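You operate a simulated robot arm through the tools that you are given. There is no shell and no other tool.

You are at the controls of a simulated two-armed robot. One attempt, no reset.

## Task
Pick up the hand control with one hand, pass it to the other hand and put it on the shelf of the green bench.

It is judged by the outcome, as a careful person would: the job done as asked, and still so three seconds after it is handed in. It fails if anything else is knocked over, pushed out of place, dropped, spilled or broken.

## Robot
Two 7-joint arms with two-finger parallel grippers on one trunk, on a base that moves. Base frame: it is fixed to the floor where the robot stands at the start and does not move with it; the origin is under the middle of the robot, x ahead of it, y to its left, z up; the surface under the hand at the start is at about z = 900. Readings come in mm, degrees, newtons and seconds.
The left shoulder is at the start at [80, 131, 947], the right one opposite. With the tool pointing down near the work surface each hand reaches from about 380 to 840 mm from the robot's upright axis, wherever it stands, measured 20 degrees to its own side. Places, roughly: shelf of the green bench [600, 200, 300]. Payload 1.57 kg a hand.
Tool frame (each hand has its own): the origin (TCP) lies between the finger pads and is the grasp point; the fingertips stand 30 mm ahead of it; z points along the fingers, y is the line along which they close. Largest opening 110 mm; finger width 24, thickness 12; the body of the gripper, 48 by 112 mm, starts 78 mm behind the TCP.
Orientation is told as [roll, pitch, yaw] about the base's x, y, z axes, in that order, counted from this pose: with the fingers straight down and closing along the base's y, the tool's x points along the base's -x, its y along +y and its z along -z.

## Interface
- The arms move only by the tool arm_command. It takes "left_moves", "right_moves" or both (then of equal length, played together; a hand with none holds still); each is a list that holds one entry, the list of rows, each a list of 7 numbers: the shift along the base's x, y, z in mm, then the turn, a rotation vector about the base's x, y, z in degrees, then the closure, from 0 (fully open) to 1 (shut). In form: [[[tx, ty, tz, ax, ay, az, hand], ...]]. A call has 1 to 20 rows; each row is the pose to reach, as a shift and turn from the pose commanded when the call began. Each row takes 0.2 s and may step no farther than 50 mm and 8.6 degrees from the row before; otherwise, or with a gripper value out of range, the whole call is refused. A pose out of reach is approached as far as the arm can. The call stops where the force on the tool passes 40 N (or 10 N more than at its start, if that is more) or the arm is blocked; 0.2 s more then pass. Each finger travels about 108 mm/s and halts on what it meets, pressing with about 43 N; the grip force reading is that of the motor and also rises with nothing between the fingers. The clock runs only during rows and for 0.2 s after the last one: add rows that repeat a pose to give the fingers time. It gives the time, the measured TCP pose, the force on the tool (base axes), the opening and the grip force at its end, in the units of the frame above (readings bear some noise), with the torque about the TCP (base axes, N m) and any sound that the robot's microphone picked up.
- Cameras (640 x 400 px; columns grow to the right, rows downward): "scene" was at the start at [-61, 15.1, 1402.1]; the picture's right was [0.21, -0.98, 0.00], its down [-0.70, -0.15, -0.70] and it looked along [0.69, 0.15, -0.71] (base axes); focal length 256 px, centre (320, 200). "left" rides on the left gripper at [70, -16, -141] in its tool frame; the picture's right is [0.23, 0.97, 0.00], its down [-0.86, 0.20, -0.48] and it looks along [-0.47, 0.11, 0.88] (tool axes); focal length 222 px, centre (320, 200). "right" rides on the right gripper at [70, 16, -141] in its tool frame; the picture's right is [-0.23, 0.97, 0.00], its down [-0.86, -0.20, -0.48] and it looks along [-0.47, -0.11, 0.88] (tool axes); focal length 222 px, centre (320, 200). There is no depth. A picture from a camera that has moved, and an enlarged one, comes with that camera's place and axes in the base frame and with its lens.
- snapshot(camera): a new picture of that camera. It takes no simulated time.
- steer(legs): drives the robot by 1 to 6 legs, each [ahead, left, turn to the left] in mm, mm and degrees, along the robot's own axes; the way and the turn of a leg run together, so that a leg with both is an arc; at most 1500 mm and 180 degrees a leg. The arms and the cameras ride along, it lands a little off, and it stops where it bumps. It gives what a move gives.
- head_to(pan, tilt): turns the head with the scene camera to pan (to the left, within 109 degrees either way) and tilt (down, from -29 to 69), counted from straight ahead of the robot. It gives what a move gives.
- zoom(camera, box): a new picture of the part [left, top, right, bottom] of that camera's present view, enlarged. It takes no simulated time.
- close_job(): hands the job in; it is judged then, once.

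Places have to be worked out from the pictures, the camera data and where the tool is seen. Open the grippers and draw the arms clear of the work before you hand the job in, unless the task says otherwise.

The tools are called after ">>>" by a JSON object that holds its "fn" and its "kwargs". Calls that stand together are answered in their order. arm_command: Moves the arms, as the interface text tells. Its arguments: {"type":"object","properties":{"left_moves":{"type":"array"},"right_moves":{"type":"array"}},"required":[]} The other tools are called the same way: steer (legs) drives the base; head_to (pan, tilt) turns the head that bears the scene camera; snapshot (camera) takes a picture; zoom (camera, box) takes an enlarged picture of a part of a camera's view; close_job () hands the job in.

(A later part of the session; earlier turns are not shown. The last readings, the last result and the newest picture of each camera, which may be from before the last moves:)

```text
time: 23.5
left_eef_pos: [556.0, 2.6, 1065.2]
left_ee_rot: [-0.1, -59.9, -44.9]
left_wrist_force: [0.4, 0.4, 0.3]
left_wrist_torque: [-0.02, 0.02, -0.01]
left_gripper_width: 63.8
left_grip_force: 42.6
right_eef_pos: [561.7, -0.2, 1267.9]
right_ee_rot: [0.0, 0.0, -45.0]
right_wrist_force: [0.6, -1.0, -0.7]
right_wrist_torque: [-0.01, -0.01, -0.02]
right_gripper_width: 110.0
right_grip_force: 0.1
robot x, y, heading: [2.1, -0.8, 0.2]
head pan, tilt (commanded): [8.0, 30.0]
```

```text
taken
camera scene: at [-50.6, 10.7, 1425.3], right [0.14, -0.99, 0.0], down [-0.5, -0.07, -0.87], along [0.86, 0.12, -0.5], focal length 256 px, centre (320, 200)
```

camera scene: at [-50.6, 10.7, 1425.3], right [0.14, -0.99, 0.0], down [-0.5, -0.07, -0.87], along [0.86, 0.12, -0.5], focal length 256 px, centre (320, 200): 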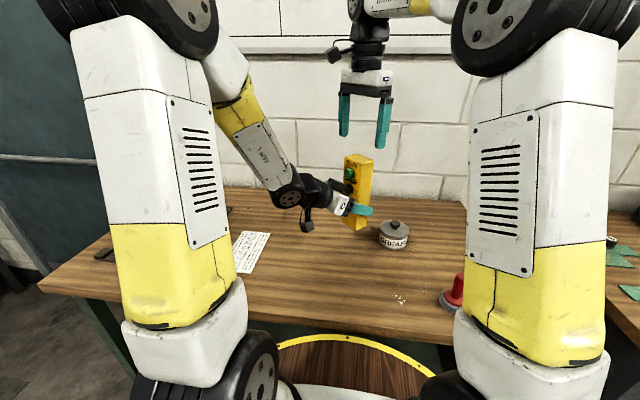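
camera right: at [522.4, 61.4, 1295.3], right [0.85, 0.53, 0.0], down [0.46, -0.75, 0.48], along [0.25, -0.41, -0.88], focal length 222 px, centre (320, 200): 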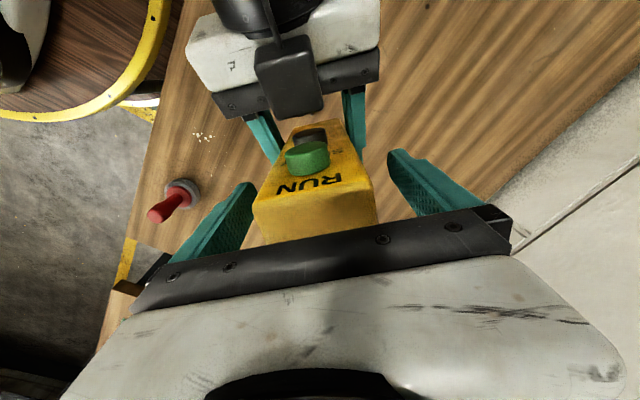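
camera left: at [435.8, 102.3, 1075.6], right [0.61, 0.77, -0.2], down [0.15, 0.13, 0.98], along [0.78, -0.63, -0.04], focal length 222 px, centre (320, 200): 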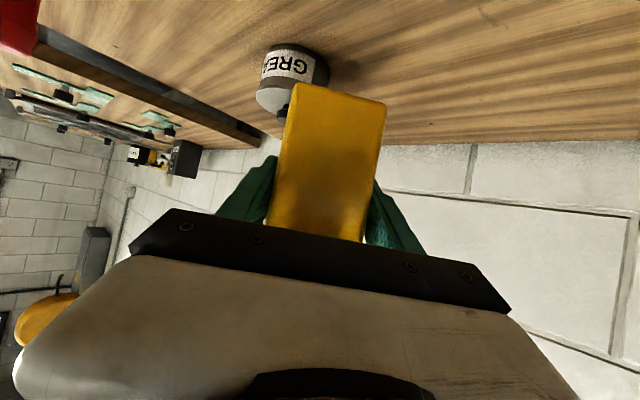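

The left hand holds the box alone. I turn the left tool back to straight ahead and raise it a little, and carry the right hand aside, in preparation for backing off.

>>> {"fn": "arm_command", "kwargs": {"right_moves": [[[-9, -22, 0, 0, 0, 5, 0], [-18, -44, 0, 0, 0, 10, 0], [-27, -66, 0, 0, 0, 15, 0], [-36, -88, 0, 0, 0, 20, 0], [-45, -110, 0, 0, 0, 25, 0], [-54, -132, 0, 0, 0, 30, 0], [-63, -154, 0, 0, 0, 35, 0], [-72, -176, 0, 0, 0, 40, 0], [-81, -200, 0, 0, 0, 45, 0], [-81, -200, 0, 0, 0, 45, 0]]], "left_moves": [[[0, 14, 10, 0, 0, 5, 1], [-10, 28, 20, 0, 0, 10, 1], [-20, 42, 30, 0, 0, 15, 1], [-26, 56, 40, 0, 0, 20, 1], [-32, 70, 50, 0, 0, 25, 1], [-38, 85, 60, 0, 0, 30, 1], [-44, 100, 70, 0, 0, 35, 1], [-50, 115, 80, 0, 0, 40, 1], [-56, 130, 85, 0, 0, 45, 1], [-56, 130, 85, 0, 0, 45, 1]]]}}

>>> {"fn": "snapshot", "kwargs": {"camera": "scene"}}

>>> {"fn": "snapshot", "kwargs": {"camera": "left"}}

>>> {"fn": "head_to", "kwargs": {"pan": 109, "tilt": 40}}

>>> {"fn": "snapshot", "kwargs": {"camera": "scene"}}

>>> {"fn": "head_to", "kwargs": {"pan": -109, "tilt": 40}}

>>> {"fn": "snapshot", "kwargs": {"camera": "scene"}}

```text
time: 25.7
left_eef_pos: [510.5, 130.4, 1159.3]
left_ee_rot: [0.0, -60.0, 0.0]
left_wrist_force: [0.0, -0.3, -4.0]
left_wrist_torque: [0.01, 0.01, 0.02]
left_gripper_width: 63.6
left_grip_force: 42.8
left hand out of reach, approached as far as the arm can: row 6, 7, 8, 9, 10
right_eef_pos: [480.5, -201.5, 1268.6]
right_ee_rot: [0.1, 0.0, 0.1]
right_wrist_force: [-0.2, 0.2, 0.5]
right_wrist_torque: [-0.03, -0.01, 0.02]
right_gripper_width: 110.0
right_grip_force: 0.1
robot x, y, heading: [-0.6, -2.2, -0.3]
head pan, tilt (commanded): [8.0, 30.0]
```

```text
taken
camera scene: at [-50.7, 10.7, 1425.3], right [0.14, -0.99, 0.0], down [-0.5, -0.07, -0.87], along [0.86, 0.12, -0.5], focal length 256 px, centre (320, 200)
```

scene: 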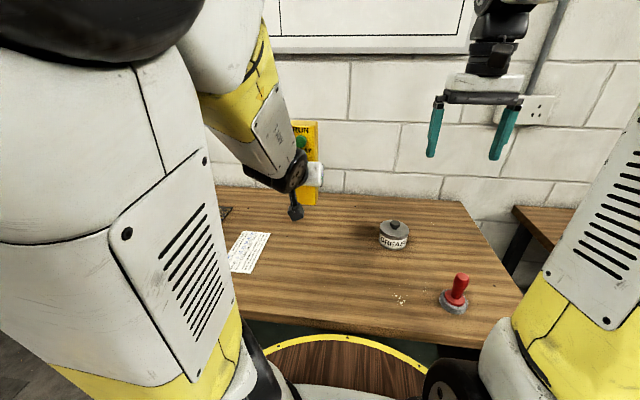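

```text
taken
camera left: at [354.4, 114.2, 1168.2], right [-0.12, 0.97, -0.2], down [0.02, 0.2, 0.98], along [0.99, 0.11, -0.04], focal length 222 px, centre (320, 200)
```

left: 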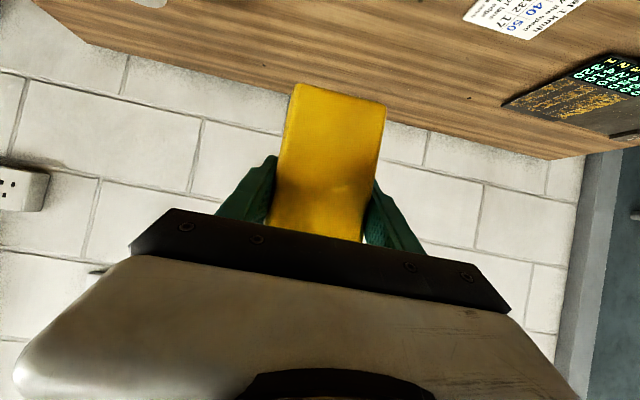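

```text
time: 27.5
left_eef_pos: [511.0, 129.6, 1158.6]
left_ee_rot: [0.1, -59.9, 0.0]
left_wrist_force: [0.8, 0.4, -3.5]
left_wrist_torque: [0.02, -0.01, 0.01]
left_gripper_width: 63.7
left_grip_force: 42.7
right_eef_pos: [480.8, -202.1, 1268.0]
right_ee_rot: [0.0, -0.1, -0.1]
right_wrist_force: [0.4, 0.0, 0.2]
right_wrist_torque: [-0.03, -0.02, -0.03]
right_gripper_width: 110.2
right_grip_force: 0.0
robot x, y, heading: [-0.9, -0.8, -0.0]
head pan, tilt (commanded): [108.9, 40.0]
```

```text
taken
camera scene: at [-167.7, 78.6, 1410.0], right [0.95, 0.32, 0.0], down [0.21, -0.61, -0.77], along [-0.25, 0.73, -0.64], focal length 256 px, centre (320, 200)
```

scene: 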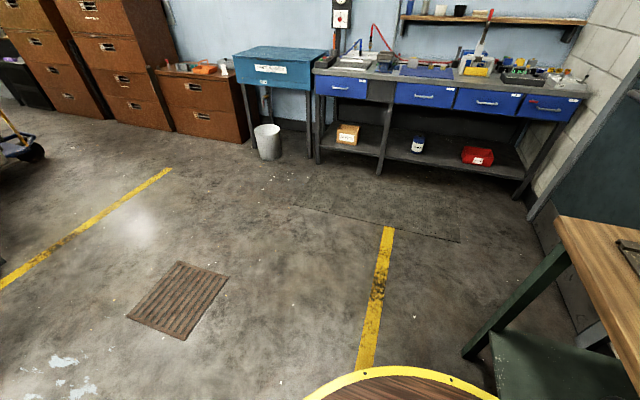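

```text
time: 30.6
left_eef_pos: [510.7, 130.0, 1159.5]
left_ee_rot: [0.0, -59.9, 0.0]
left_wrist_force: [0.0, 0.1, -3.7]
left_wrist_torque: [0.0, 0.02, -0.02]
left_gripper_width: 63.5
left_grip_force: 42.7
right_eef_pos: [479.1, -202.1, 1268.2]
right_ee_rot: [0.1, 0.0, 0.1]
right_wrist_force: [-0.2, -0.6, 0.3]
right_wrist_torque: [0.04, 0.02, 0.01]
right_gripper_width: 110.0
right_grip_force: 0.0
robot x, y, heading: [-3.1, -0.5, 0.3]
head pan, tilt (commanded): [-108.9, 40.0]
```

```text
taken
camera scene: at [-167.7, -82.4, 1410.0], right [-0.95, 0.32, 0.0], down [0.21, 0.61, -0.77], along [-0.25, -0.72, -0.64], focal length 256 px, centre (320, 200)
```

scene: 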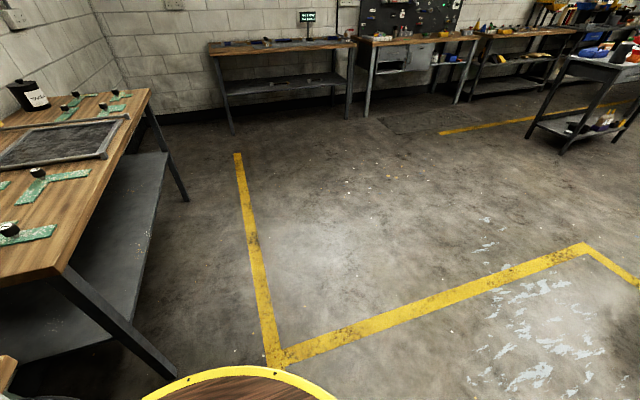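

The floor behind the robot is free on both sides. I back off 450 mm with the box held high and look under the bench top at the shelf.

>>> {"fn": "steer", "kwargs": {"legs": [[-450, 0, 0]]}}

>>> {"fn": "head_to", "kwargs": {"pan": 10, "tilt": 50}}

>>> {"fn": "snapshot", "kwargs": {"camera": "scene"}}

>>> {"fn": "head_to", "kwargs": {"pan": 45, "tilt": 50}}

>>> {"fn": "snapshot", "kwargs": {"camera": "scene"}}

```text
time: 33.3
left_eef_pos: [65.7, 130.8, 1158.9]
left_ee_rot: [0.0, -59.9, 0.1]
left_wrist_force: [0.4, 0.0, -3.8]
left_wrist_torque: [-0.01, -0.02, 0.02]
left_gripper_width: 63.8
left_grip_force: 43.0
right_eef_pos: [34.8, -201.2, 1268.3]
right_ee_rot: [0.1, -0.1, 0.1]
right_wrist_force: [-1.3, 1.5, 0.3]
right_wrist_torque: [-0.01, 0.03, -0.01]
right_gripper_width: 110.3
right_grip_force: 0.2
robot x, y, heading: [-441.8, -1.2, -0.0]
head pan, tilt (commanded): [-108.9, 40.0]
```

```text
time: 35.3
left_eef_pos: [66.2, 129.9, 1157.9]
left_ee_rot: [-0.1, -59.8, 0.1]
left_wrist_force: [-0.7, -0.3, -3.7]
left_wrist_torque: [0.01, 0.03, 0.03]
left_gripper_width: 63.8
left_grip_force: 42.8
right_eef_pos: [35.1, -201.0, 1269.6]
right_ee_rot: [-0.1, 0.0, 0.1]
right_wrist_force: [-0.6, -0.8, -0.1]
right_wrist_torque: [0.01, 0.0, 0.01]
right_gripper_width: 110.2
right_grip_force: 0.0
robot x, y, heading: [-447.3, 3.7, -0.2]
head pan, tilt (commanded): [10.0, 50.0]
```

```text
taken
camera scene: at [-508.9, 11.0, 1395.8], right [0.17, -0.98, 0.0], down [-0.75, -0.13, -0.64], along [0.63, 0.11, -0.77], focal length 256 px, centre (320, 200)
```

scene: 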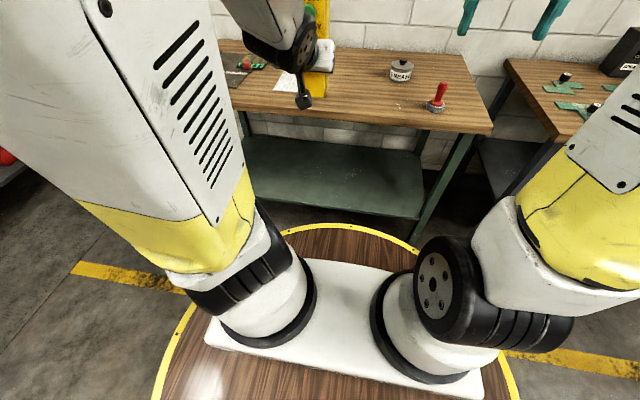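

```text
time: 36.3
left_eef_pos: [65.7, 130.5, 1159.4]
left_ee_rot: [0.0, -59.9, 0.1]
left_wrist_force: [0.8, 0.1, -3.3]
left_wrist_torque: [0.0, 0.0, -0.01]
left_gripper_width: 63.9
left_grip_force: 42.8
right_eef_pos: [34.7, -201.1, 1268.6]
right_ee_rot: [-0.1, 0.0, 0.2]
right_wrist_force: [-0.1, -0.3, -0.1]
right_wrist_torque: [0.02, 0.0, 0.01]
right_gripper_width: 109.9
right_grip_force: 0.1
robot x, y, heading: [-445.0, 3.8, 0.3]
head pan, tilt (commanded): [45.0, 50.0]
```

```text
taken
camera scene: at [-530.3, 52.1, 1395.8], right [0.71, -0.71, 0.0], down [-0.54, -0.54, -0.64], along [0.45, 0.45, -0.77], focal length 256 px, centre (320, 200)
```

scene: 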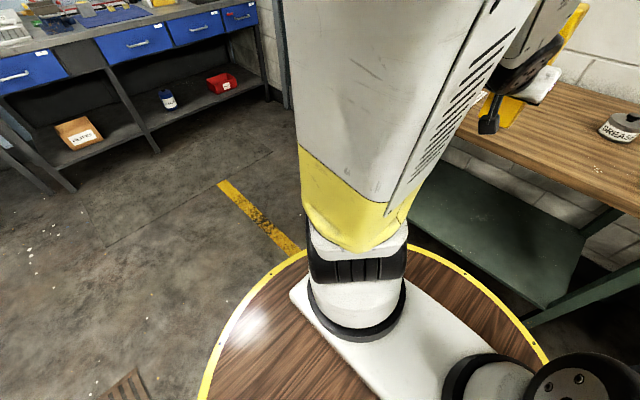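

The green shelf is visible and looks empty on this part. I enlarge the view to measure its edges.

>>> {"fn": "head_to", "kwargs": {"pan": 10, "tilt": 50}}

>>> {"fn": "zoom", "kwargs": {"camera": "scene", "box": [220, 80, 480, 260]}}

>>> {"fn": "head_to", "kwargs": {"pan": -30, "tilt": 45}}

>>> {"fn": "snapshot", "kwargs": {"camera": "scene"}}

```text
time: 37.3
left_eef_pos: [65.5, 131.0, 1159.4]
left_ee_rot: [0.0, -59.9, 0.0]
left_wrist_force: [0.0, -0.2, -3.9]
left_wrist_torque: [-0.01, 0.0, 0.05]
left_gripper_width: 63.7
left_grip_force: 42.8
right_eef_pos: [35.1, -200.6, 1268.0]
right_ee_rot: [0.0, 0.1, 0.0]
right_wrist_force: [0.0, 0.1, -0.2]
right_wrist_torque: [-0.01, 0.01, -0.03]
right_gripper_width: 110.0
right_grip_force: 0.2
robot x, y, heading: [-444.9, -0.9, -0.0]
head pan, tilt (commanded): [10.0, 50.0]
```

```text
2.22 times, centred on (350, 170) of scene
camera zoom: at [-508.9, 11.1, 1395.8], right [0.18, -0.98, 0.0], down [-0.75, -0.13, -0.64], along [0.63, 0.11, -0.77], focal length 569 px, centre (253, 267)
```

zoom: 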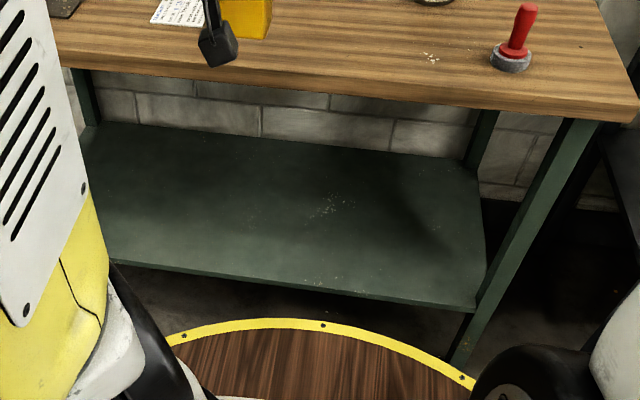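

```text
time: 38.4
left_eef_pos: [65.4, 130.8, 1158.0]
left_ee_rot: [0.0, -59.9, 0.1]
left_wrist_force: [-0.6, 0.3, -3.4]
left_wrist_torque: [-0.02, -0.01, 0.0]
left_gripper_width: 63.6
left_grip_force: 43.5
right_eef_pos: [34.3, -201.6, 1269.2]
right_ee_rot: [0.0, -0.1, 0.2]
right_wrist_force: [-0.6, 0.2, -1.0]
right_wrist_torque: [0.06, 0.0, -0.01]
right_gripper_width: 109.9
right_grip_force: 0.1
robot x, y, heading: [-445.3, 3.2, 0.1]
head pan, tilt (commanded): [-30.0, 45.0]
```

```text
taken
camera scene: at [-514.2, -42.9, 1402.7], right [-0.5, -0.87, 0.0], down [-0.61, 0.35, -0.71], along [0.61, -0.35, -0.71], focal length 256 px, centre (320, 200)
```

scene: 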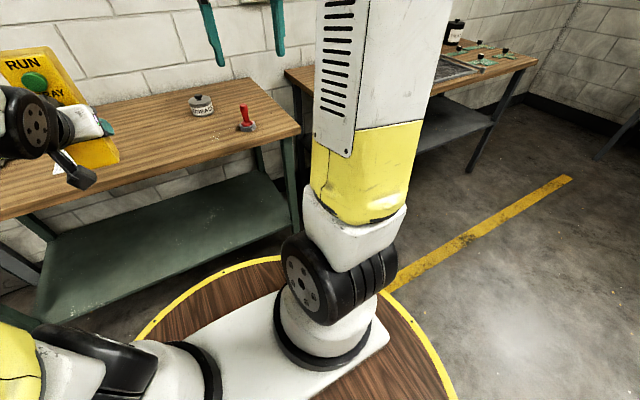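

The shelf top runs from about x=360 to 885 at z≈300. The bench top's front edge is at x≈315 with its underside at z≈856, and the near part of the shelf is empty. With the robot 445 mm back, I lower the left arm in front of the bench, starting with the first half.

>>> {"fn": "head_to", "kwargs": {"pan": 10, "tilt": 45}}

>>> {"fn": "arm_command", "kwargs": {"left_moves": [[[40, 25, 0, 0, 0, 0, 1], [80, 50, -10, 0, 0, 0, 1], [100, 68, -30, 0, 0, 0, 1], [100, 68, -70, 0, 0, 0, 1], [100, 68, -110, 0, 0, 0, 1], [100, 68, -150, 0, 0, 0, 1], [100, 68, -190, 0, 0, 0, 1], [100, 68, -230, 0, 0, 0, 1], [100, 68, -230, 0, 0, 0, 1]]]}}

>>> {"fn": "snapshot", "kwargs": {"camera": "scene"}}

>>> {"fn": "snapshot", "kwargs": {"camera": "left"}}

>>> {"fn": "snapshot", "kwargs": {"camera": "right"}}

```text
time: 39.5
left_eef_pos: [65.0, 130.7, 1158.0]
left_ee_rot: [0.0, -59.8, 0.1]
left_wrist_force: [1.1, -0.2, -3.3]
left_wrist_torque: [0.02, -0.01, -0.02]
left_gripper_width: 63.5
left_grip_force: 43.0
right_eef_pos: [34.6, -200.9, 1268.0]
right_ee_rot: [0.1, 0.1, 0.1]
right_wrist_force: [0.2, -0.3, 0.6]
right_wrist_torque: [0.0, 0.0, -0.01]
right_gripper_width: 109.8
right_grip_force: 0.0
robot x, y, heading: [-443.4, -0.2, -0.2]
head pan, tilt (commanded): [10.0, 45.0]
```

```text
time: 41.5
left_eef_pos: [168.8, 201.8, 930.7]
left_ee_rot: [-0.1, -59.9, 0.2]
left_wrist_force: [-0.2, 0.4, -3.3]
left_wrist_torque: [0.0, 0.0, -0.01]
left_gripper_width: 63.7
left_grip_force: 42.7
right_eef_pos: [36.1, -200.6, 1269.0]
right_ee_rot: [-0.2, 0.1, 0.1]
right_wrist_force: [-0.2, -0.4, 0.3]
right_wrist_torque: [0.01, 0.0, 0.03]
right_gripper_width: 110.1
right_grip_force: 0.1
robot x, y, heading: [-445.6, -0.8, -0.2]
head pan, tilt (commanded): [10.0, 45.0]
```

```text
taken
camera scene: at [-504.5, 11.8, 1402.7], right [0.18, -0.98, 0.0], down [-0.7, -0.12, -0.71], along [0.7, 0.12, -0.71], focal length 256 px, centre (320, 200)
```

scene: 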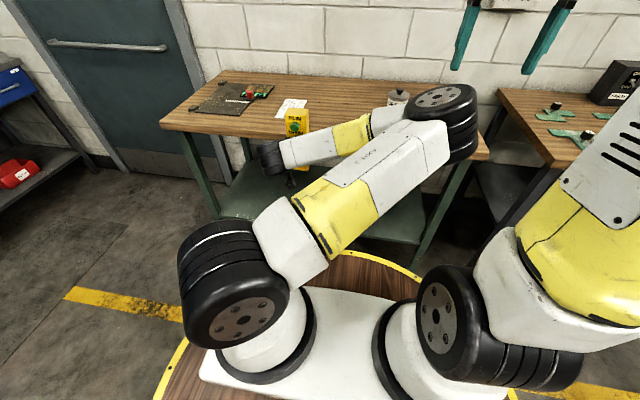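

```text
taken
camera left: at [13.2, 185.8, 940.2], right [-0.12, 0.97, -0.2], down [0.01, 0.2, 0.98], along [0.99, 0.11, -0.04], focal length 222 px, centre (320, 200)
```

left: 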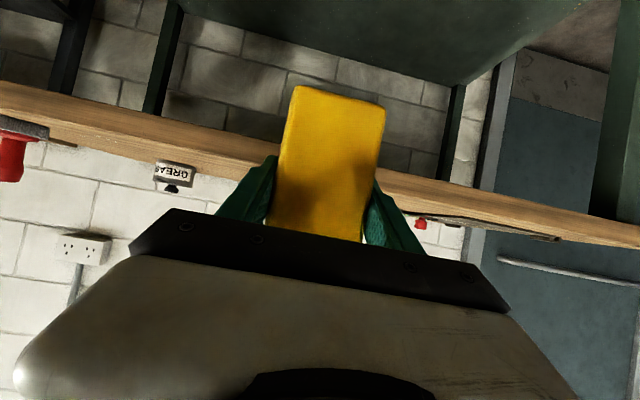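

```text
taken
camera right: at [-34.3, -184.7, 1410.3], right [0.23, 0.97, 0.0], down [0.86, -0.2, 0.48], along [0.47, -0.11, -0.88], focal length 222 px, centre (320, 200)
```

right: 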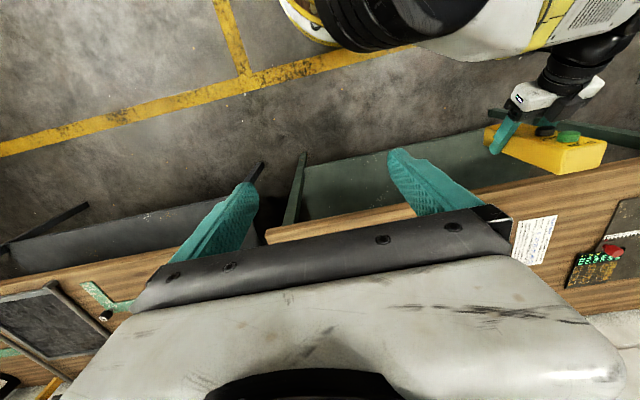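

The left elbow has swung in towards the right hand, so I first draw the right hand farther to the right to give it room. The box is still level in the left hand at z≈931.

>>> {"fn": "arm_command", "kwargs": {"right_moves": [[[-5, -40, 0, 0, 0, 0, 0], [-10, -80, 0, 0, 0, 0, 0], [-15, -120, 0, 0, 0, 0, 0], [-20, -160, 0, 0, 0, 0, 0], [-30, -200, 0, 0, 0, 0, 0], [-40, -240, 0, 0, 0, 0, 0], [-50, -270, 0, 0, 0, 0, 0], [-50, -270, 0, 0, 0, 0, 0]]]}}

>>> {"fn": "snapshot", "kwargs": {"camera": "scene"}}

>>> {"fn": "snapshot", "kwargs": {"camera": "right"}}

```text
time: 43.3
left_eef_pos: [169.4, 202.0, 930.4]
left_ee_rot: [0.0, -59.9, 0.1]
left_wrist_force: [0.5, -0.8, -2.7]
left_wrist_torque: [0.0, -0.01, 0.0]
left_gripper_width: 63.6
left_grip_force: 42.6
right_eef_pos: [-13.5, -471.5, 1268.1]
right_ee_rot: [0.1, 0.1, 0.0]
right_wrist_force: [-0.6, -0.9, -0.4]
right_wrist_torque: [-0.03, 0.01, 0.01]
right_gripper_width: 110.1
right_grip_force: 0.1
robot x, y, heading: [-435.3, -2.6, 0.1]
head pan, tilt (commanded): [10.0, 45.0]
```

```text
taken
camera scene: at [-504.5, 11.8, 1402.7], right [0.17, -0.98, 0.0], down [-0.7, -0.12, -0.71], along [0.7, 0.12, -0.71], focal length 256 px, centre (320, 200)
```

scene: 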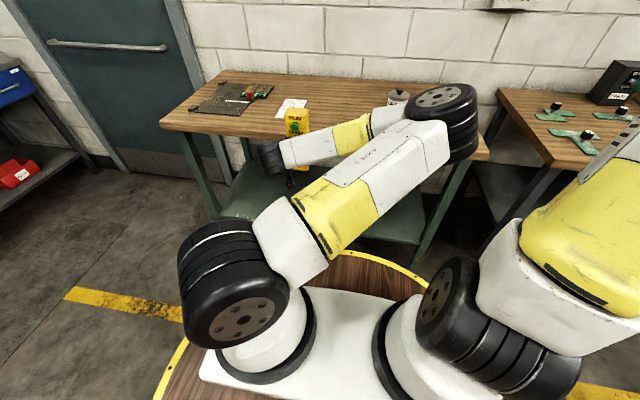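

```text
taken
camera right: at [-83.6, -454.7, 1409.7], right [0.23, 0.97, 0.0], down [0.86, -0.2, 0.48], along [0.47, -0.11, -0.88], focal length 222 px, centre (320, 200)
```

right: 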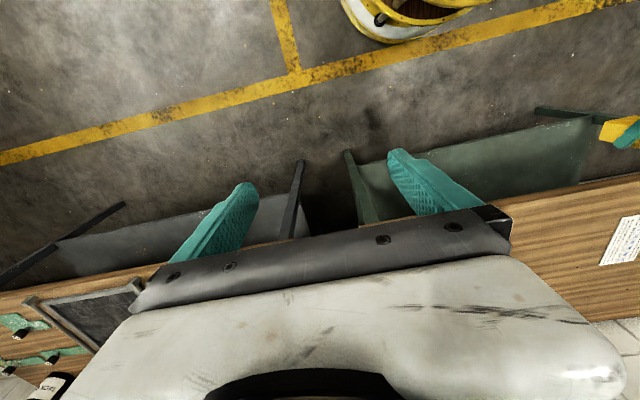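

The right arm is well clear. I continue lowering the left hand in front of the bench, another 240 mm.

>>> {"fn": "arm_command", "kwargs": {"left_moves": [[[0, 0, -40, 0, 0, 0, 1], [0, 0, -80, 0, 0, 0, 1], [0, 0, -120, 0, 0, 0, 1], [0, 0, -160, 0, 0, 0, 1], [0, 0, -200, 0, 0, 0, 1], [0, 0, -240, 0, 0, 0, 1], [0, 0, -240, 0, 0, 0, 1]]]}}

>>> {"fn": "snapshot", "kwargs": {"camera": "scene"}}

>>> {"fn": "snapshot", "kwargs": {"camera": "left"}}

```text
time: 44.9
left_eef_pos: [169.1, 189.1, 879.1]
left_ee_rot: [0.0, -59.6, 0.1]
left_wrist_force: [0.4, -0.1, -3.3]
left_wrist_torque: [-0.03, 0.0, 0.02]
left_gripper_width: 63.6
left_grip_force: 42.5
left hand out of reach, approached as far as the arm can: row 1, 2, 3, 4, 5, 6, 7
right_eef_pos: [-14.7, -469.9, 1267.4]
right_ee_rot: [0.0, 0.0, 0.1]
right_wrist_force: [-0.4, -0.3, 0.0]
right_wrist_torque: [-0.04, -0.02, 0.01]
right_gripper_width: 109.9
right_grip_force: 0.1
robot x, y, heading: [-443.6, 3.4, 0.3]
head pan, tilt (commanded): [10.0, 45.0]
```

```text
taken
camera scene: at [-504.5, 11.8, 1402.7], right [0.17, -0.98, 0.0], down [-0.7, -0.12, -0.71], along [0.7, 0.12, -0.71], focal length 256 px, centre (320, 200)
```

scene: 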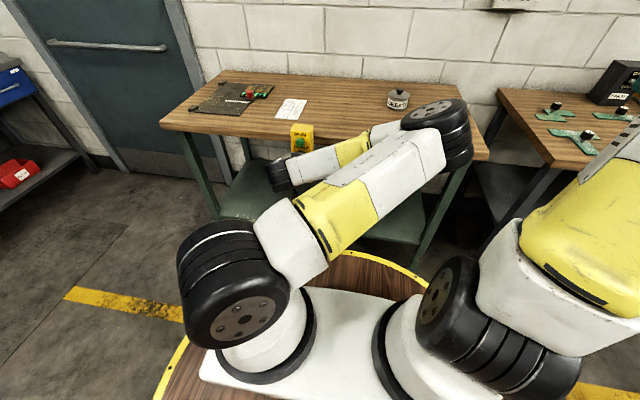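

```text
taken
camera left: at [12.7, 173.5, 890.6], right [-0.12, 0.97, -0.2], down [0.02, 0.2, 0.98], along [0.99, 0.11, -0.04], focal length 222 px, centre (320, 200)
```

left: 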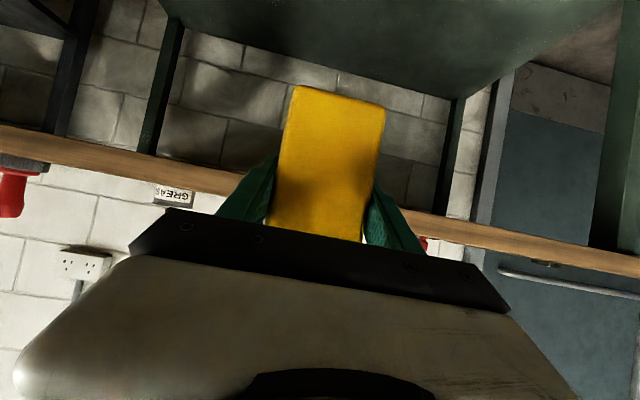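

The wrist came too close to the shoulder for this descent, so I need more room to extend, which means backing off farther. The floor directly behind was not in view, so I turn the robot 45° on the spot and look there first. The hands stay within a 650 mm radius, clear of the bench.

>>> {"fn": "steer", "kwargs": {"legs": [[0, 0, 45]]}}

>>> {"fn": "head_to", "kwargs": {"pan": 109, "tilt": 35}}

>>> {"fn": "snapshot", "kwargs": {"camera": "scene"}}

```text
time: 47.4
left_eef_pos: [-153.0, 571.2, 879.1]
left_ee_rot: [0.0, -59.5, 45.8]
left_wrist_force: [-0.5, -0.2, -3.3]
left_wrist_torque: [0.0, -0.03, -0.03]
left_gripper_width: 63.5
left_grip_force: 43.0
right_eef_pos: [192.5, -20.5, 1267.6]
right_ee_rot: [0.0, 0.1, 45.8]
right_wrist_force: [0.4, -0.7, -0.1]
right_wrist_torque: [-0.01, 0.0, -0.02]
right_gripper_width: 109.9
right_grip_force: 0.1
robot x, y, heading: [-441.7, -3.2, 46.0]
head pan, tilt (commanded): [10.0, 45.0]
```

```text
time: 49.1
left_eef_pos: [-152.4, 571.7, 878.5]
left_ee_rot: [0.0, -59.6, 45.9]
left_wrist_force: [0.5, -0.4, -3.2]
left_wrist_torque: [-0.01, -0.02, 0.01]
left_gripper_width: 63.6
left_grip_force: 43.4
right_eef_pos: [192.5, -21.5, 1269.2]
right_ee_rot: [0.0, 0.0, 45.8]
right_wrist_force: [0.0, -0.3, -1.3]
right_wrist_torque: [-0.01, -0.01, -0.01]
right_gripper_width: 109.9
right_grip_force: 0.1
robot x, y, heading: [-448.4, -0.7, 45.7]
head pan, tilt (commanded): [108.9, 35.0]
```

```text
taken
camera scene: at [-621.9, -64.5, 1417.5], right [0.43, 0.9, 0.0], down [0.52, -0.25, -0.82], along [-0.74, 0.35, -0.57], focal length 256 px, centre (320, 200)
```

scene: 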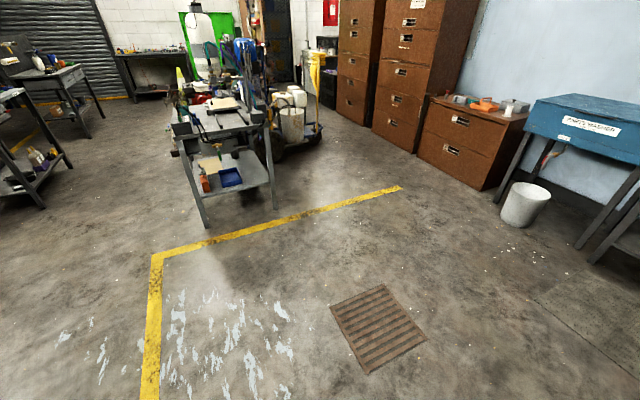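

Directly behind, the floor is free to about x=-2500. I turn back to face the bench and reverse another 190 mm.

>>> {"fn": "steer", "kwargs": {"legs": [[0, 0, -45.8], [-190, 0, 0]]}}

>>> {"fn": "head_to", "kwargs": {"pan": 10, "tilt": 45}}

>>> {"fn": "snapshot", "kwargs": {"camera": "scene"}}

```text
time: 52.8
left_eef_pos: [-23.4, 186.3, 879.1]
left_ee_rot: [0.1, -59.6, -0.4]
left_wrist_force: [0.4, -0.3, -3.5]
left_wrist_torque: [0.01, -0.01, -0.01]
left_gripper_width: 63.7
left_grip_force: 43.0
right_eef_pos: [-210.8, -473.5, 1268.0]
right_ee_rot: [0.0, 0.0, -0.3]
right_wrist_force: [-0.6, 0.6, 0.3]
right_wrist_torque: [-0.02, 0.0, 0.01]
right_gripper_width: 109.9
right_grip_force: 0.0
robot x, y, heading: [-635.7, 2.2, -0.5]
head pan, tilt (commanded): [108.9, 35.0]
```

```text
time: 54.5
left_eef_pos: [-22.9, 185.8, 879.0]
left_ee_rot: [0.0, -59.5, -0.4]
left_wrist_force: [0.9, 0.2, -3.7]
left_wrist_torque: [-0.04, -0.01, 0.01]
left_gripper_width: 63.6
left_grip_force: 42.5
right_eef_pos: [-212.2, -471.7, 1267.4]
right_ee_rot: [0.0, 0.1, -0.3]
right_wrist_force: [0.2, 0.7, -0.2]
right_wrist_torque: [0.0, -0.01, 0.0]
right_gripper_width: 110.0
right_grip_force: 0.1
robot x, y, heading: [-637.6, -0.3, -0.3]
head pan, tilt (commanded): [10.0, 45.0]
```

```text
taken
camera scene: at [-698.3, 13.9, 1402.7], right [0.17, -0.99, 0.0], down [-0.7, -0.12, -0.71], along [0.7, 0.12, -0.71], focal length 256 px, centre (320, 200)
```

scene: 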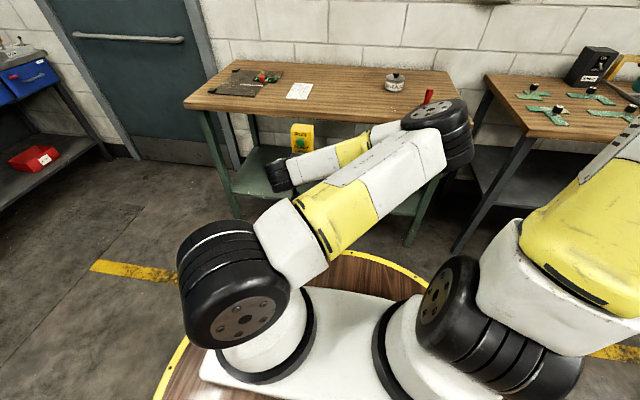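

The robot now stands at x≈-637, with the bench edge about 950 mm ahead of it. I bring the left hand back up and farther out to unfold the arm, and check what pose it takes.

>>> {"fn": "arm_command", "kwargs": {"left_moves": [[[0, 0, 45, 0, 0, 0, 1], [0, 0, 90, 0, 0, 0, 1], [20, 0, 135, 0, 0, 0, 1], [50, 0, 180, 0, 0, 0, 1], [80, 10, 220, 0, 0, 0, 1], [110, 20, 240, 0, 0, 0, 1], [130, 30, 240, 0, 0, 0, 1], [130, 30, 240, 0, 0, 0, 1]]]}}

>>> {"fn": "snapshot", "kwargs": {"camera": "scene"}}

```text
refused: row 4 steps farther than a row can; nothing moved
```

```text
taken
camera scene: at [-698.3, 13.9, 1402.7], right [0.17, -0.99, 0.0], down [-0.7, -0.12, -0.71], along [0.7, 0.12, -0.71], focal length 256 px, centre (320, 200)
```

scene: 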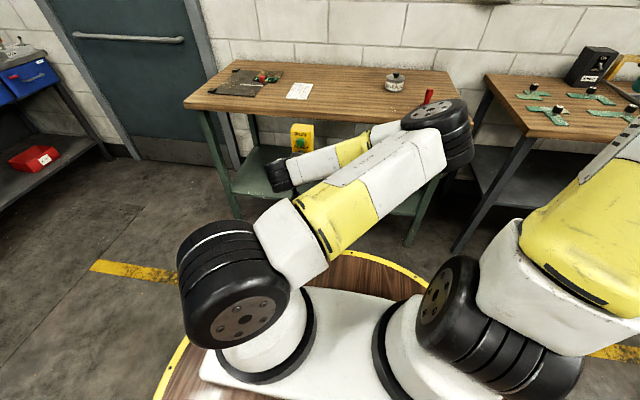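

That call was refused because a row stepped over 50 mm, and nothing moved. I send the same path with smaller steps.

>>> {"fn": "arm_command", "kwargs": {"left_moves": [[[0, 0, 40, 0, 0, 0, 1], [0, 0, 80, 0, 0, 0, 1], [10, 0, 120, 0, 0, 0, 1], [30, 0, 155, 0, 0, 0, 1], [55, 5, 190, 0, 0, 0, 1], [80, 15, 220, 0, 0, 0, 1], [110, 25, 240, 0, 0, 0, 1], [130, 30, 240, 0, 0, 0, 1], [130, 30, 240, 0, 0, 0, 1]]]}}

>>> {"fn": "snapshot", "kwargs": {"camera": "scene"}}

```text
time: 56.5
left_eef_pos: [109.0, 214.2, 1119.8]
left_ee_rot: [0.2, -59.6, -0.4]
left_wrist_force: [-0.7, -0.4, -3.1]
left_wrist_torque: [0.01, 0.01, 0.02]
left_gripper_width: 63.5
left_grip_force: 43.3
left hand out of reach, approached as far as the arm can: row 8
right_eef_pos: [-212.1, -472.9, 1268.3]
right_ee_rot: [0.1, 0.0, -0.4]
right_wrist_force: [0.0, 0.9, 0.2]
right_wrist_torque: [0.03, -0.01, 0.01]
right_gripper_width: 110.0
right_grip_force: 0.2
robot x, y, heading: [-637.8, 0.7, -0.1]
head pan, tilt (commanded): [10.0, 45.0]
```

```text
taken
camera scene: at [-698.2, 13.8, 1402.7], right [0.17, -0.99, 0.0], down [-0.7, -0.12, -0.71], along [0.7, 0.12, -0.71], focal length 256 px, centre (320, 200)
```

scene: 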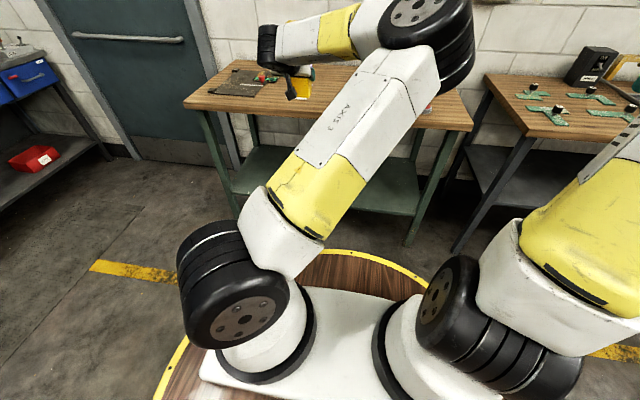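

The left arm's elbow is still folded inward, which limits it. I move the hand out to the left towards its starting area to let the elbow unfold.

>>> {"fn": "arm_command", "kwargs": {"left_moves": [[[-20, 36, 2, 0, 0, 0, 1], [-40, 72, 5, 0, 0, 0, 1], [-60, 108, 8, 0, 0, 0, 1], [-80, 144, 10, 0, 0, 0, 1], [-100, 180, 12, 0, 0, 0, 1], [-120, 216, 15, 0, 0, 0, 1], [-140, 250, 15, 0, 0, 0, 1], [-140, 250, 15, 0, 0, 0, 1]]]}}

>>> {"fn": "snapshot", "kwargs": {"camera": "scene"}}

```text
time: 58.3
left_eef_pos: [-13.3, 323.4, 1156.1]
left_ee_rot: [0.1, -59.5, -0.5]
left_wrist_force: [0.0, -0.1, -3.0]
left_wrist_torque: [-0.01, 0.02, 0.01]
left_gripper_width: 63.6
left_grip_force: 43.4
left hand out of reach, approached as far as the arm can: row 1, 2, 3, 4, 5, 6, 7, 8
right_eef_pos: [-212.3, -472.6, 1267.6]
right_ee_rot: [0.0, 0.0, -0.4]
right_wrist_force: [-0.3, 0.3, -0.3]
right_wrist_torque: [0.0, 0.01, 0.01]
right_gripper_width: 109.9
right_grip_force: 0.2
robot x, y, heading: [-638.9, 0.4, -0.5]
head pan, tilt (commanded): [10.0, 45.0]
```

```text
taken
camera scene: at [-698.2, 13.9, 1402.7], right [0.17, -0.99, 0.0], down [-0.7, -0.12, -0.71], along [0.7, 0.12, -0.71], focal length 256 px, centre (320, 200)
```

scene: 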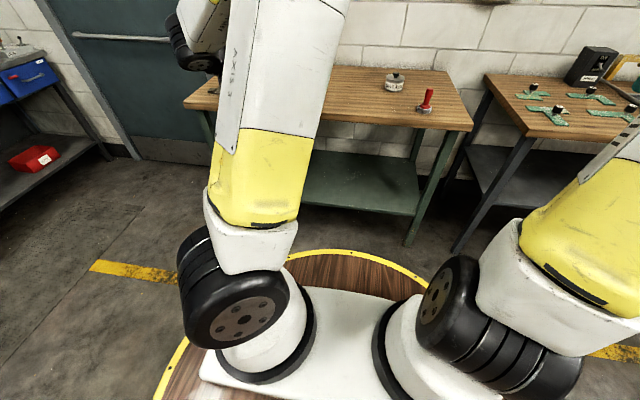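

The left arm seems to be against a joint limit. I look at its whole shape with the head before I move it again.

>>> {"fn": "head_to", "kwargs": {"pan": 40, "tilt": -5}}

>>> {"fn": "snapshot", "kwargs": {"camera": "scene"}}

>>> {"fn": "head_to", "kwargs": {"pan": 60, "tilt": 35}}

>>> {"fn": "snapshot", "kwargs": {"camera": "scene"}}

```text
time: 59.5
left_eef_pos: [-12.9, 322.7, 1155.7]
left_ee_rot: [0.0, -59.5, -0.4]
left_wrist_force: [-0.1, 0.1, -3.8]
left_wrist_torque: [0.02, 0.01, 0.02]
left_gripper_width: 64.0
left_grip_force: 42.7
right_eef_pos: [-213.1, -473.5, 1269.3]
right_ee_rot: [0.0, 0.0, -0.4]
right_wrist_force: [0.3, 0.0, -1.0]
right_wrist_torque: [-0.02, 0.0, -0.01]
right_gripper_width: 110.0
right_grip_force: 0.0
robot x, y, heading: [-641.4, 3.5, -0.1]
head pan, tilt (commanded): [40.0, -5.0]
```

```text
taken
camera scene: at [-711.0, 56.1, 1481.3], right [0.64, -0.77, 0.0], down [0.07, 0.06, -1.0], along [0.77, 0.63, 0.09], focal length 256 px, centre (320, 200)
```

scene: 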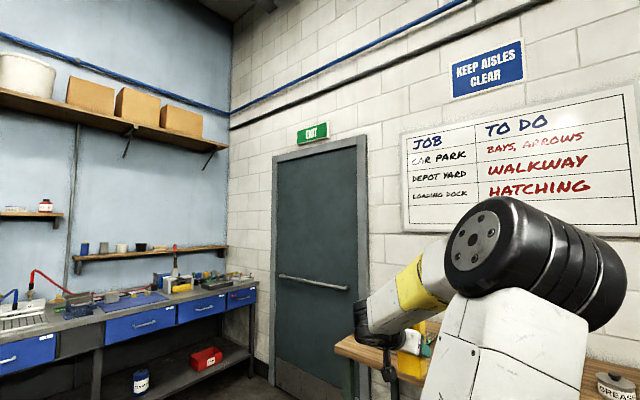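

```text
time: 60.6
left_eef_pos: [-12.3, 323.0, 1154.7]
left_ee_rot: [0.0, -59.6, -0.4]
left_wrist_force: [0.4, -0.2, -3.5]
left_wrist_torque: [0.01, 0.01, -0.02]
left_gripper_width: 63.7
left_grip_force: 43.1
right_eef_pos: [-212.5, -473.7, 1268.3]
right_ee_rot: [0.0, 0.1, -0.3]
right_wrist_force: [-0.2, 0.0, -0.1]
right_wrist_torque: [-0.02, 0.0, -0.02]
right_gripper_width: 110.0
right_grip_force: 0.1
robot x, y, heading: [-638.2, 3.6, -0.2]
head pan, tilt (commanded): [60.0, 35.0]
```

```text
taken
camera scene: at [-733.9, 76.4, 1417.6], right [0.86, -0.51, 0.0], down [-0.29, -0.49, -0.82], along [0.42, 0.71, -0.57], focal length 256 px, centre (320, 200)
```

scene: 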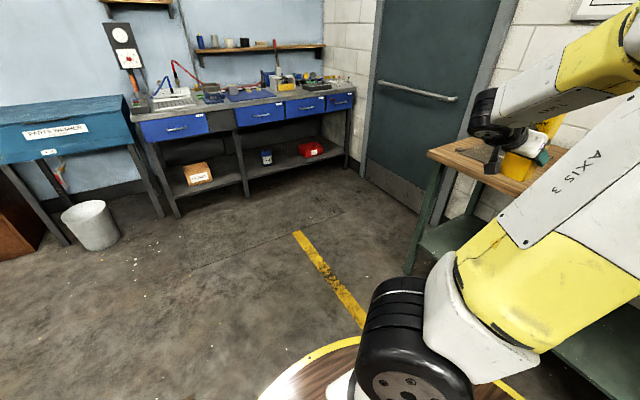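

The elbow is up and roughly normal, so I suspect a wrist or upper-arm roll limit. I try a small yaw of the left tool to the left in free space to see which way is free.

>>> {"fn": "arm_command", "kwargs": {"left_moves": [[[0, 0, 0, 0, 0, 5, 1], [0, 0, 0, 0, 0, 10, 1], [0, 0, 0, 0, 0, 15, 1], [0, 0, 0, 0, 0, 20, 1], [0, 0, 0, 0, 0, 20, 1]]]}}

>>> {"fn": "snapshot", "kwargs": {"camera": "scene"}}

```text
time: 61.8
left_eef_pos: [-11.2, 322.9, 1152.8]
left_ee_rot: [0.1, -59.6, 19.6]
left_wrist_force: [-1.2, -0.1, -3.0]
left_wrist_torque: [0.01, 0.0, 0.02]
left_gripper_width: 63.7
left_grip_force: 42.9
right_eef_pos: [-212.7, -472.9, 1268.8]
right_ee_rot: [0.0, 0.0, -0.3]
right_wrist_force: [0.8, 0.1, -0.9]
right_wrist_torque: [0.01, 0.01, -0.03]
right_gripper_width: 110.2
right_grip_force: 0.1
robot x, y, heading: [-640.1, -1.0, -0.4]
head pan, tilt (commanded): [60.0, 35.0]
```

```text
taken
camera scene: at [-733.9, 76.3, 1417.5], right [0.86, -0.51, 0.0], down [-0.29, -0.49, -0.82], along [0.41, 0.71, -0.57], focal length 256 px, centre (320, 200)
```

scene: 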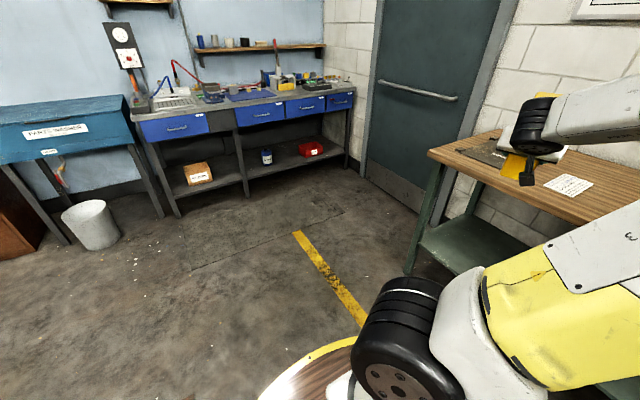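

Yaw to the left is free. I keep this yaw of about 20°, move the hand out to about 720 mm ahead of the robot, and try the descent again there in free space.

>>> {"fn": "head_to", "kwargs": {"pan": 10, "tilt": 45}}

>>> {"fn": "arm_command", "kwargs": {"left_moves": [[[30, -6, 0, 0, 0, 0, 1], [60, -12, 0, 0, 0, 0, 1], [90, -20, -10, 0, 0, 0, 1], [95, -23, -50, 0, 0, 0, 1], [95, -23, -90, 0, 0, 0, 1], [95, -23, -130, 0, 0, 0, 1], [95, -23, -170, 0, 0, 0, 1], [95, -23, -210, 0, 0, 0, 1], [95, -23, -210, 0, 0, 0, 1]]]}}

>>> {"fn": "snapshot", "kwargs": {"camera": "scene"}}

```text
time: 63.0
left_eef_pos: [-12.2, 321.5, 1153.0]
left_ee_rot: [0.0, -59.6, 19.7]
left_wrist_force: [0.0, -0.5, -3.3]
left_wrist_torque: [0.01, 0.03, -0.03]
left_gripper_width: 63.8
left_grip_force: 42.9
right_eef_pos: [-212.1, -472.6, 1267.4]
right_ee_rot: [-0.1, -0.1, -0.4]
right_wrist_force: [-0.7, 0.5, -0.3]
right_wrist_torque: [0.05, 0.0, 0.02]
right_gripper_width: 109.7
right_grip_force: 0.1
robot x, y, heading: [-636.8, 3.6, -0.3]
head pan, tilt (commanded): [10.0, 45.0]
```

```text
time: 65.0
left_eef_pos: [69.4, 256.7, 956.5]
left_ee_rot: [0.1, -59.6, 19.7]
left_wrist_force: [0.1, 0.4, -2.6]
left_wrist_torque: [0.03, 0.02, 0.01]
left_gripper_width: 63.7
left_grip_force: 43.2
left hand out of reach, approached as far as the arm can: row 4, 5, 6, 7, 8, 9
right_eef_pos: [-212.4, -472.5, 1267.5]
right_ee_rot: [-0.1, 0.0, -0.4]
right_wrist_force: [-0.1, 0.1, -0.2]
right_wrist_torque: [0.0, 0.02, -0.01]
right_gripper_width: 110.1
right_grip_force: 0.1
robot x, y, heading: [-638.5, 5.2, -0.7]
head pan, tilt (commanded): [10.0, 45.0]
```

```text
taken
camera scene: at [-698.0, 13.7, 1402.7], right [0.17, -0.99, 0.0], down [-0.7, -0.12, -0.71], along [0.7, 0.12, -0.71], focal length 256 px, centre (320, 200)
```

scene: 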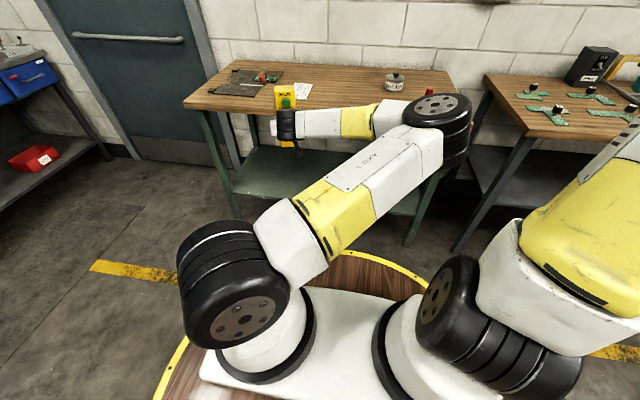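

I now think base joint 1 ran to its limit at the earlier out-of-reach move and the upper arm then passed over the top, so this shape cannot swing left. The cure is to retrace the path in free space. First I go back to about [612, 202, 931] relative to the robot with yaw 0, then up and in.

>>> {"fn": "arm_command", "kwargs": {"left_moves": [[[-20, -12, -5, 0, 0, -4, 1], [-40, -24, -10, 0, 0, -8, 1], [-60, -36, -15, 0, 0, -12, 1], [-80, -48, -20, 0, 0, -16, 1], [-94, -56, -25, 0, 0, -19.7, 1], [-94, -56, 15, 0, 0, -19.7, 1], [-94, -56, 55, 0, 0, -19.7, 1], [-94, -56, 95, 0, 0, -19.7, 1], [-94, -56, 135, 0, 0, -19.7, 1], [-94, -56, 165, 0, 0, -19.7, 1], [-114, -74, 185, 0, 0, -19.7, 1], [-150, -100, 195, 0, 0, -19.7, 1], [-194, -124, 203, 0, 0, -19.7, 1], [-194, -124, 203, 0, 0, -19.7, 1]]]}}

>>> {"fn": "snapshot", "kwargs": {"camera": "scene"}}

```text
refused: row 13 steps farther than a row can; nothing moved
```

```text
taken
camera scene: at [-698.0, 13.7, 1402.7], right [0.17, -0.99, 0.0], down [-0.7, -0.12, -0.71], along [0.7, 0.12, -0.71], focal length 256 px, centre (320, 200)
```

scene: 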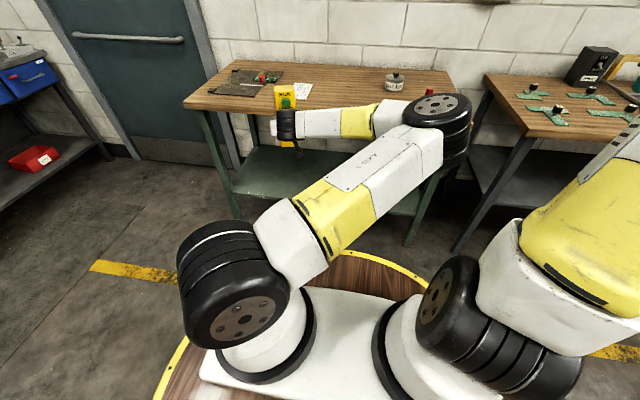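

Row 13 was a little too long a step, so nothing moved. I split it and resend.

>>> {"fn": "arm_command", "kwargs": {"left_moves": [[[-20, -12, -5, 0, 0, -4, 1], [-40, -24, -10, 0, 0, -8, 1], [-60, -36, -15, 0, 0, -12, 1], [-80, -48, -20, 0, 0, -16, 1], [-94, -56, -25, 0, 0, -19.7, 1], [-94, -56, 15, 0, 0, -19.7, 1], [-94, -56, 55, 0, 0, -19.7, 1], [-94, -56, 95, 0, 0, -19.7, 1], [-94, -56, 135, 0, 0, -19.7, 1], [-94, -56, 165, 0, 0, -19.7, 1], [-114, -74, 185, 0, 0, -19.7, 1], [-140, -91, 192, 0, 0, -19.7, 1], [-167, -108, 198, 0, 0, -19.7, 1], [-194, -124, 203, 0, 0, -19.7, 1], [-194, -124, 203, 0, 0, -19.7, 1]]]}}

>>> {"fn": "snapshot", "kwargs": {"camera": "scene"}}

```text
time: 68.2
left_eef_pos: [-128.9, 135.8, 1159.7]
left_ee_rot: [0.0, -59.6, -0.1]
left_wrist_force: [-0.9, 0.0, -4.0]
left_wrist_torque: [-0.02, 0.01, 0.01]
left_gripper_width: 63.5
left_grip_force: 43.4
right_eef_pos: [-211.9, -473.1, 1269.3]
right_ee_rot: [0.0, 0.0, -0.4]
right_wrist_force: [-0.4, -0.9, -0.9]
right_wrist_torque: [0.05, 0.01, -0.03]
right_gripper_width: 110.0
right_grip_force: 0.2
robot x, y, heading: [-638.3, -1.5, -0.4]
head pan, tilt (commanded): [10.0, 45.0]
```

```text
taken
camera scene: at [-698.4, 13.9, 1402.7], right [0.17, -0.99, 0.0], down [-0.7, -0.12, -0.71], along [0.7, 0.12, -0.71], focal length 256 px, centre (320, 200)
```

scene: 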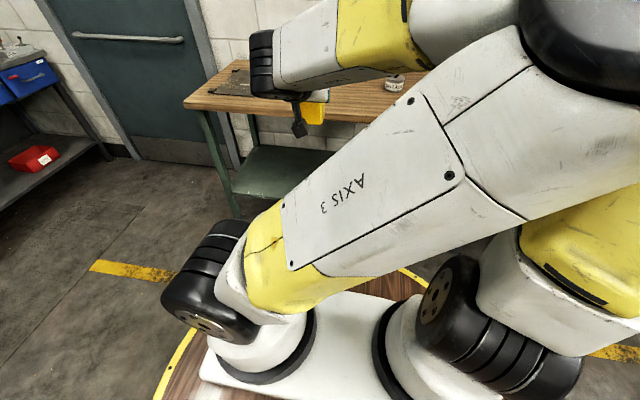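

The elbow now leans far right, so this is still the flipped shape. I push the hand out to the left to bring the upper arm upright, then draw it in, which should let the elbow pass back over to the left. All of this is in free space behind the bench edge.

>>> {"fn": "arm_command", "kwargs": {"left_moves": [[[18, 40, 0, 0, 0, 0, 1], [36, 80, 0, 0, 0, 0, 1], [54, 120, 0, 0, 0, 0, 1], [72, 160, 0, 0, 0, 0, 1], [85, 200, 0, 0, 0, 0, 1], [85, 230, 0, 0, 0, 0, 1], [85, 230, 0, 0, 0, 0, 1]]]}}

>>> {"fn": "snapshot", "kwargs": {"camera": "scene"}}

```text
time: 69.8
left_eef_pos: [-43.9, 368.1, 1160.4]
left_ee_rot: [0.2, -59.5, -0.2]
left_wrist_force: [-0.1, 0.1, -3.7]
left_wrist_torque: [0.0, 0.0, -0.01]
left_gripper_width: 63.7
left_grip_force: 43.3
right_eef_pos: [-211.8, -472.2, 1268.3]
right_ee_rot: [0.0, 0.0, -0.5]
right_wrist_force: [0.4, -0.1, -0.1]
right_wrist_torque: [0.01, -0.02, -0.02]
right_gripper_width: 109.8
right_grip_force: 0.1
robot x, y, heading: [-640.1, 1.8, -0.5]
head pan, tilt (commanded): [10.0, 45.0]
```

```text
taken
camera scene: at [-698.4, 14.1, 1402.7], right [0.17, -0.99, 0.0], down [-0.7, -0.12, -0.71], along [0.7, 0.12, -0.71], focal length 256 px, centre (320, 200)
```

scene: 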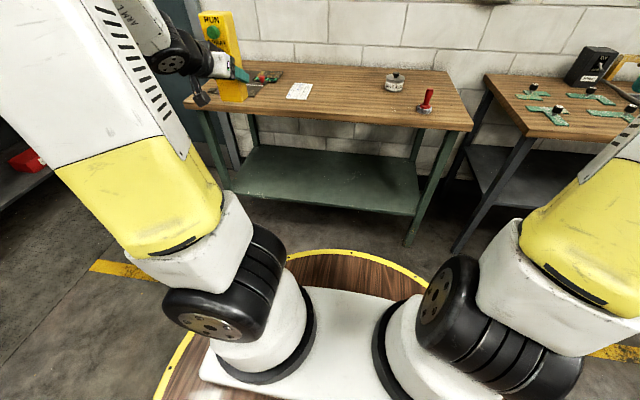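

The elbow has passed over to the left without any out-of-reach report. I carry on outward and forward, so the arm unfolds further.

>>> {"fn": "arm_command", "kwargs": {"left_moves": [[[15, 20, -5, 0, 0, 0, 1], [30, 40, -10, 0, 0, 0, 1], [50, 50, -20, 0, 0, 0, 1], [75, 55, -30, 0, 0, 0, 1], [100, 55, -40, 0, 0, 0, 1], [125, 50, -60, 0, 0, 0, 1], [125, 50, -60, 0, 0, 0, 1]]]}}

>>> {"fn": "snapshot", "kwargs": {"camera": "scene"}}

```text
time: 71.4
left_eef_pos: [78.7, 415.0, 1099.8]
left_ee_rot: [-0.1, -59.6, -0.1]
left_wrist_force: [0.5, -0.1, -2.9]
left_wrist_torque: [-0.01, 0.01, 0.0]
left_gripper_width: 63.3
left_grip_force: 42.9
right_eef_pos: [-211.6, -473.6, 1267.3]
right_ee_rot: [0.0, 0.0, -0.4]
right_wrist_force: [0.9, -0.2, -0.1]
right_wrist_torque: [-0.01, 0.01, -0.01]
right_gripper_width: 109.9
right_grip_force: 0.1
robot x, y, heading: [-640.6, 0.5, -0.3]
head pan, tilt (commanded): [10.0, 45.0]
```

```text
taken
camera scene: at [-698.3, 14.0, 1402.7], right [0.17, -0.99, 0.0], down [-0.7, -0.12, -0.71], along [0.7, 0.12, -0.71], focal length 256 px, centre (320, 200)
```

scene: 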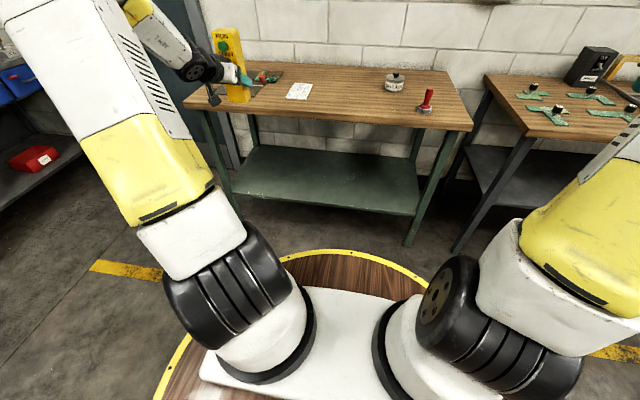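

The left arm is now back in its normal elbow-out shape. I lower the hand here, well in front of the bench edge, 315 mm in this call.

>>> {"fn": "arm_command", "kwargs": {"left_moves": [[[0, 0, -45, 0, 0, 0, 1], [0, 0, -90, 0, 0, 0, 1], [0, 0, -135, 0, 0, 0, 1], [0, 0, -180, 0, 0, 0, 1], [0, 0, -225, 0, 0, 0, 1], [0, 0, -270, 0, 0, 0, 1], [0, 0, -315, 0, 0, 0, 1], [0, 0, -315, 0, 0, 0, 1]]]}}

>>> {"fn": "snapshot", "kwargs": {"camera": "scene"}}

>>> {"fn": "snapshot", "kwargs": {"camera": "left"}}

```text
time: 73.2
left_eef_pos: [79.4, 419.7, 786.9]
left_ee_rot: [0.1, -59.6, -0.2]
left_wrist_force: [-0.1, 1.3, -3.6]
left_wrist_torque: [0.01, 0.03, -0.01]
left_gripper_width: 64.0
left_grip_force: 43.1
right_eef_pos: [-211.4, -472.4, 1268.3]
right_ee_rot: [0.1, 0.0, -0.3]
right_wrist_force: [0.4, 0.0, -1.2]
right_wrist_torque: [-0.01, 0.02, -0.01]
right_gripper_width: 109.8
right_grip_force: 0.0
robot x, y, heading: [-640.9, 4.6, -0.5]
head pan, tilt (commanded): [10.0, 45.0]
```

```text
taken
camera scene: at [-698.3, 14.0, 1402.7], right [0.17, -0.99, 0.0], down [-0.7, -0.12, -0.71], along [0.7, 0.12, -0.71], focal length 256 px, centre (320, 200)
```

scene: 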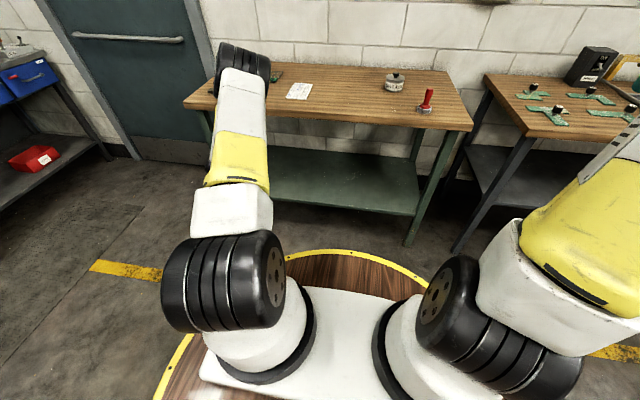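

```text
taken
camera left: at [-77.2, 403.0, 797.3], right [-0.11, 0.97, -0.2], down [0.02, 0.2, 0.98], along [0.99, 0.11, -0.04], focal length 222 px, centre (320, 200)
```

left: 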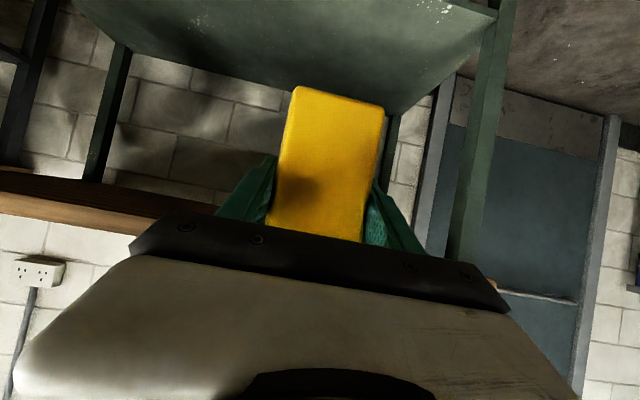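

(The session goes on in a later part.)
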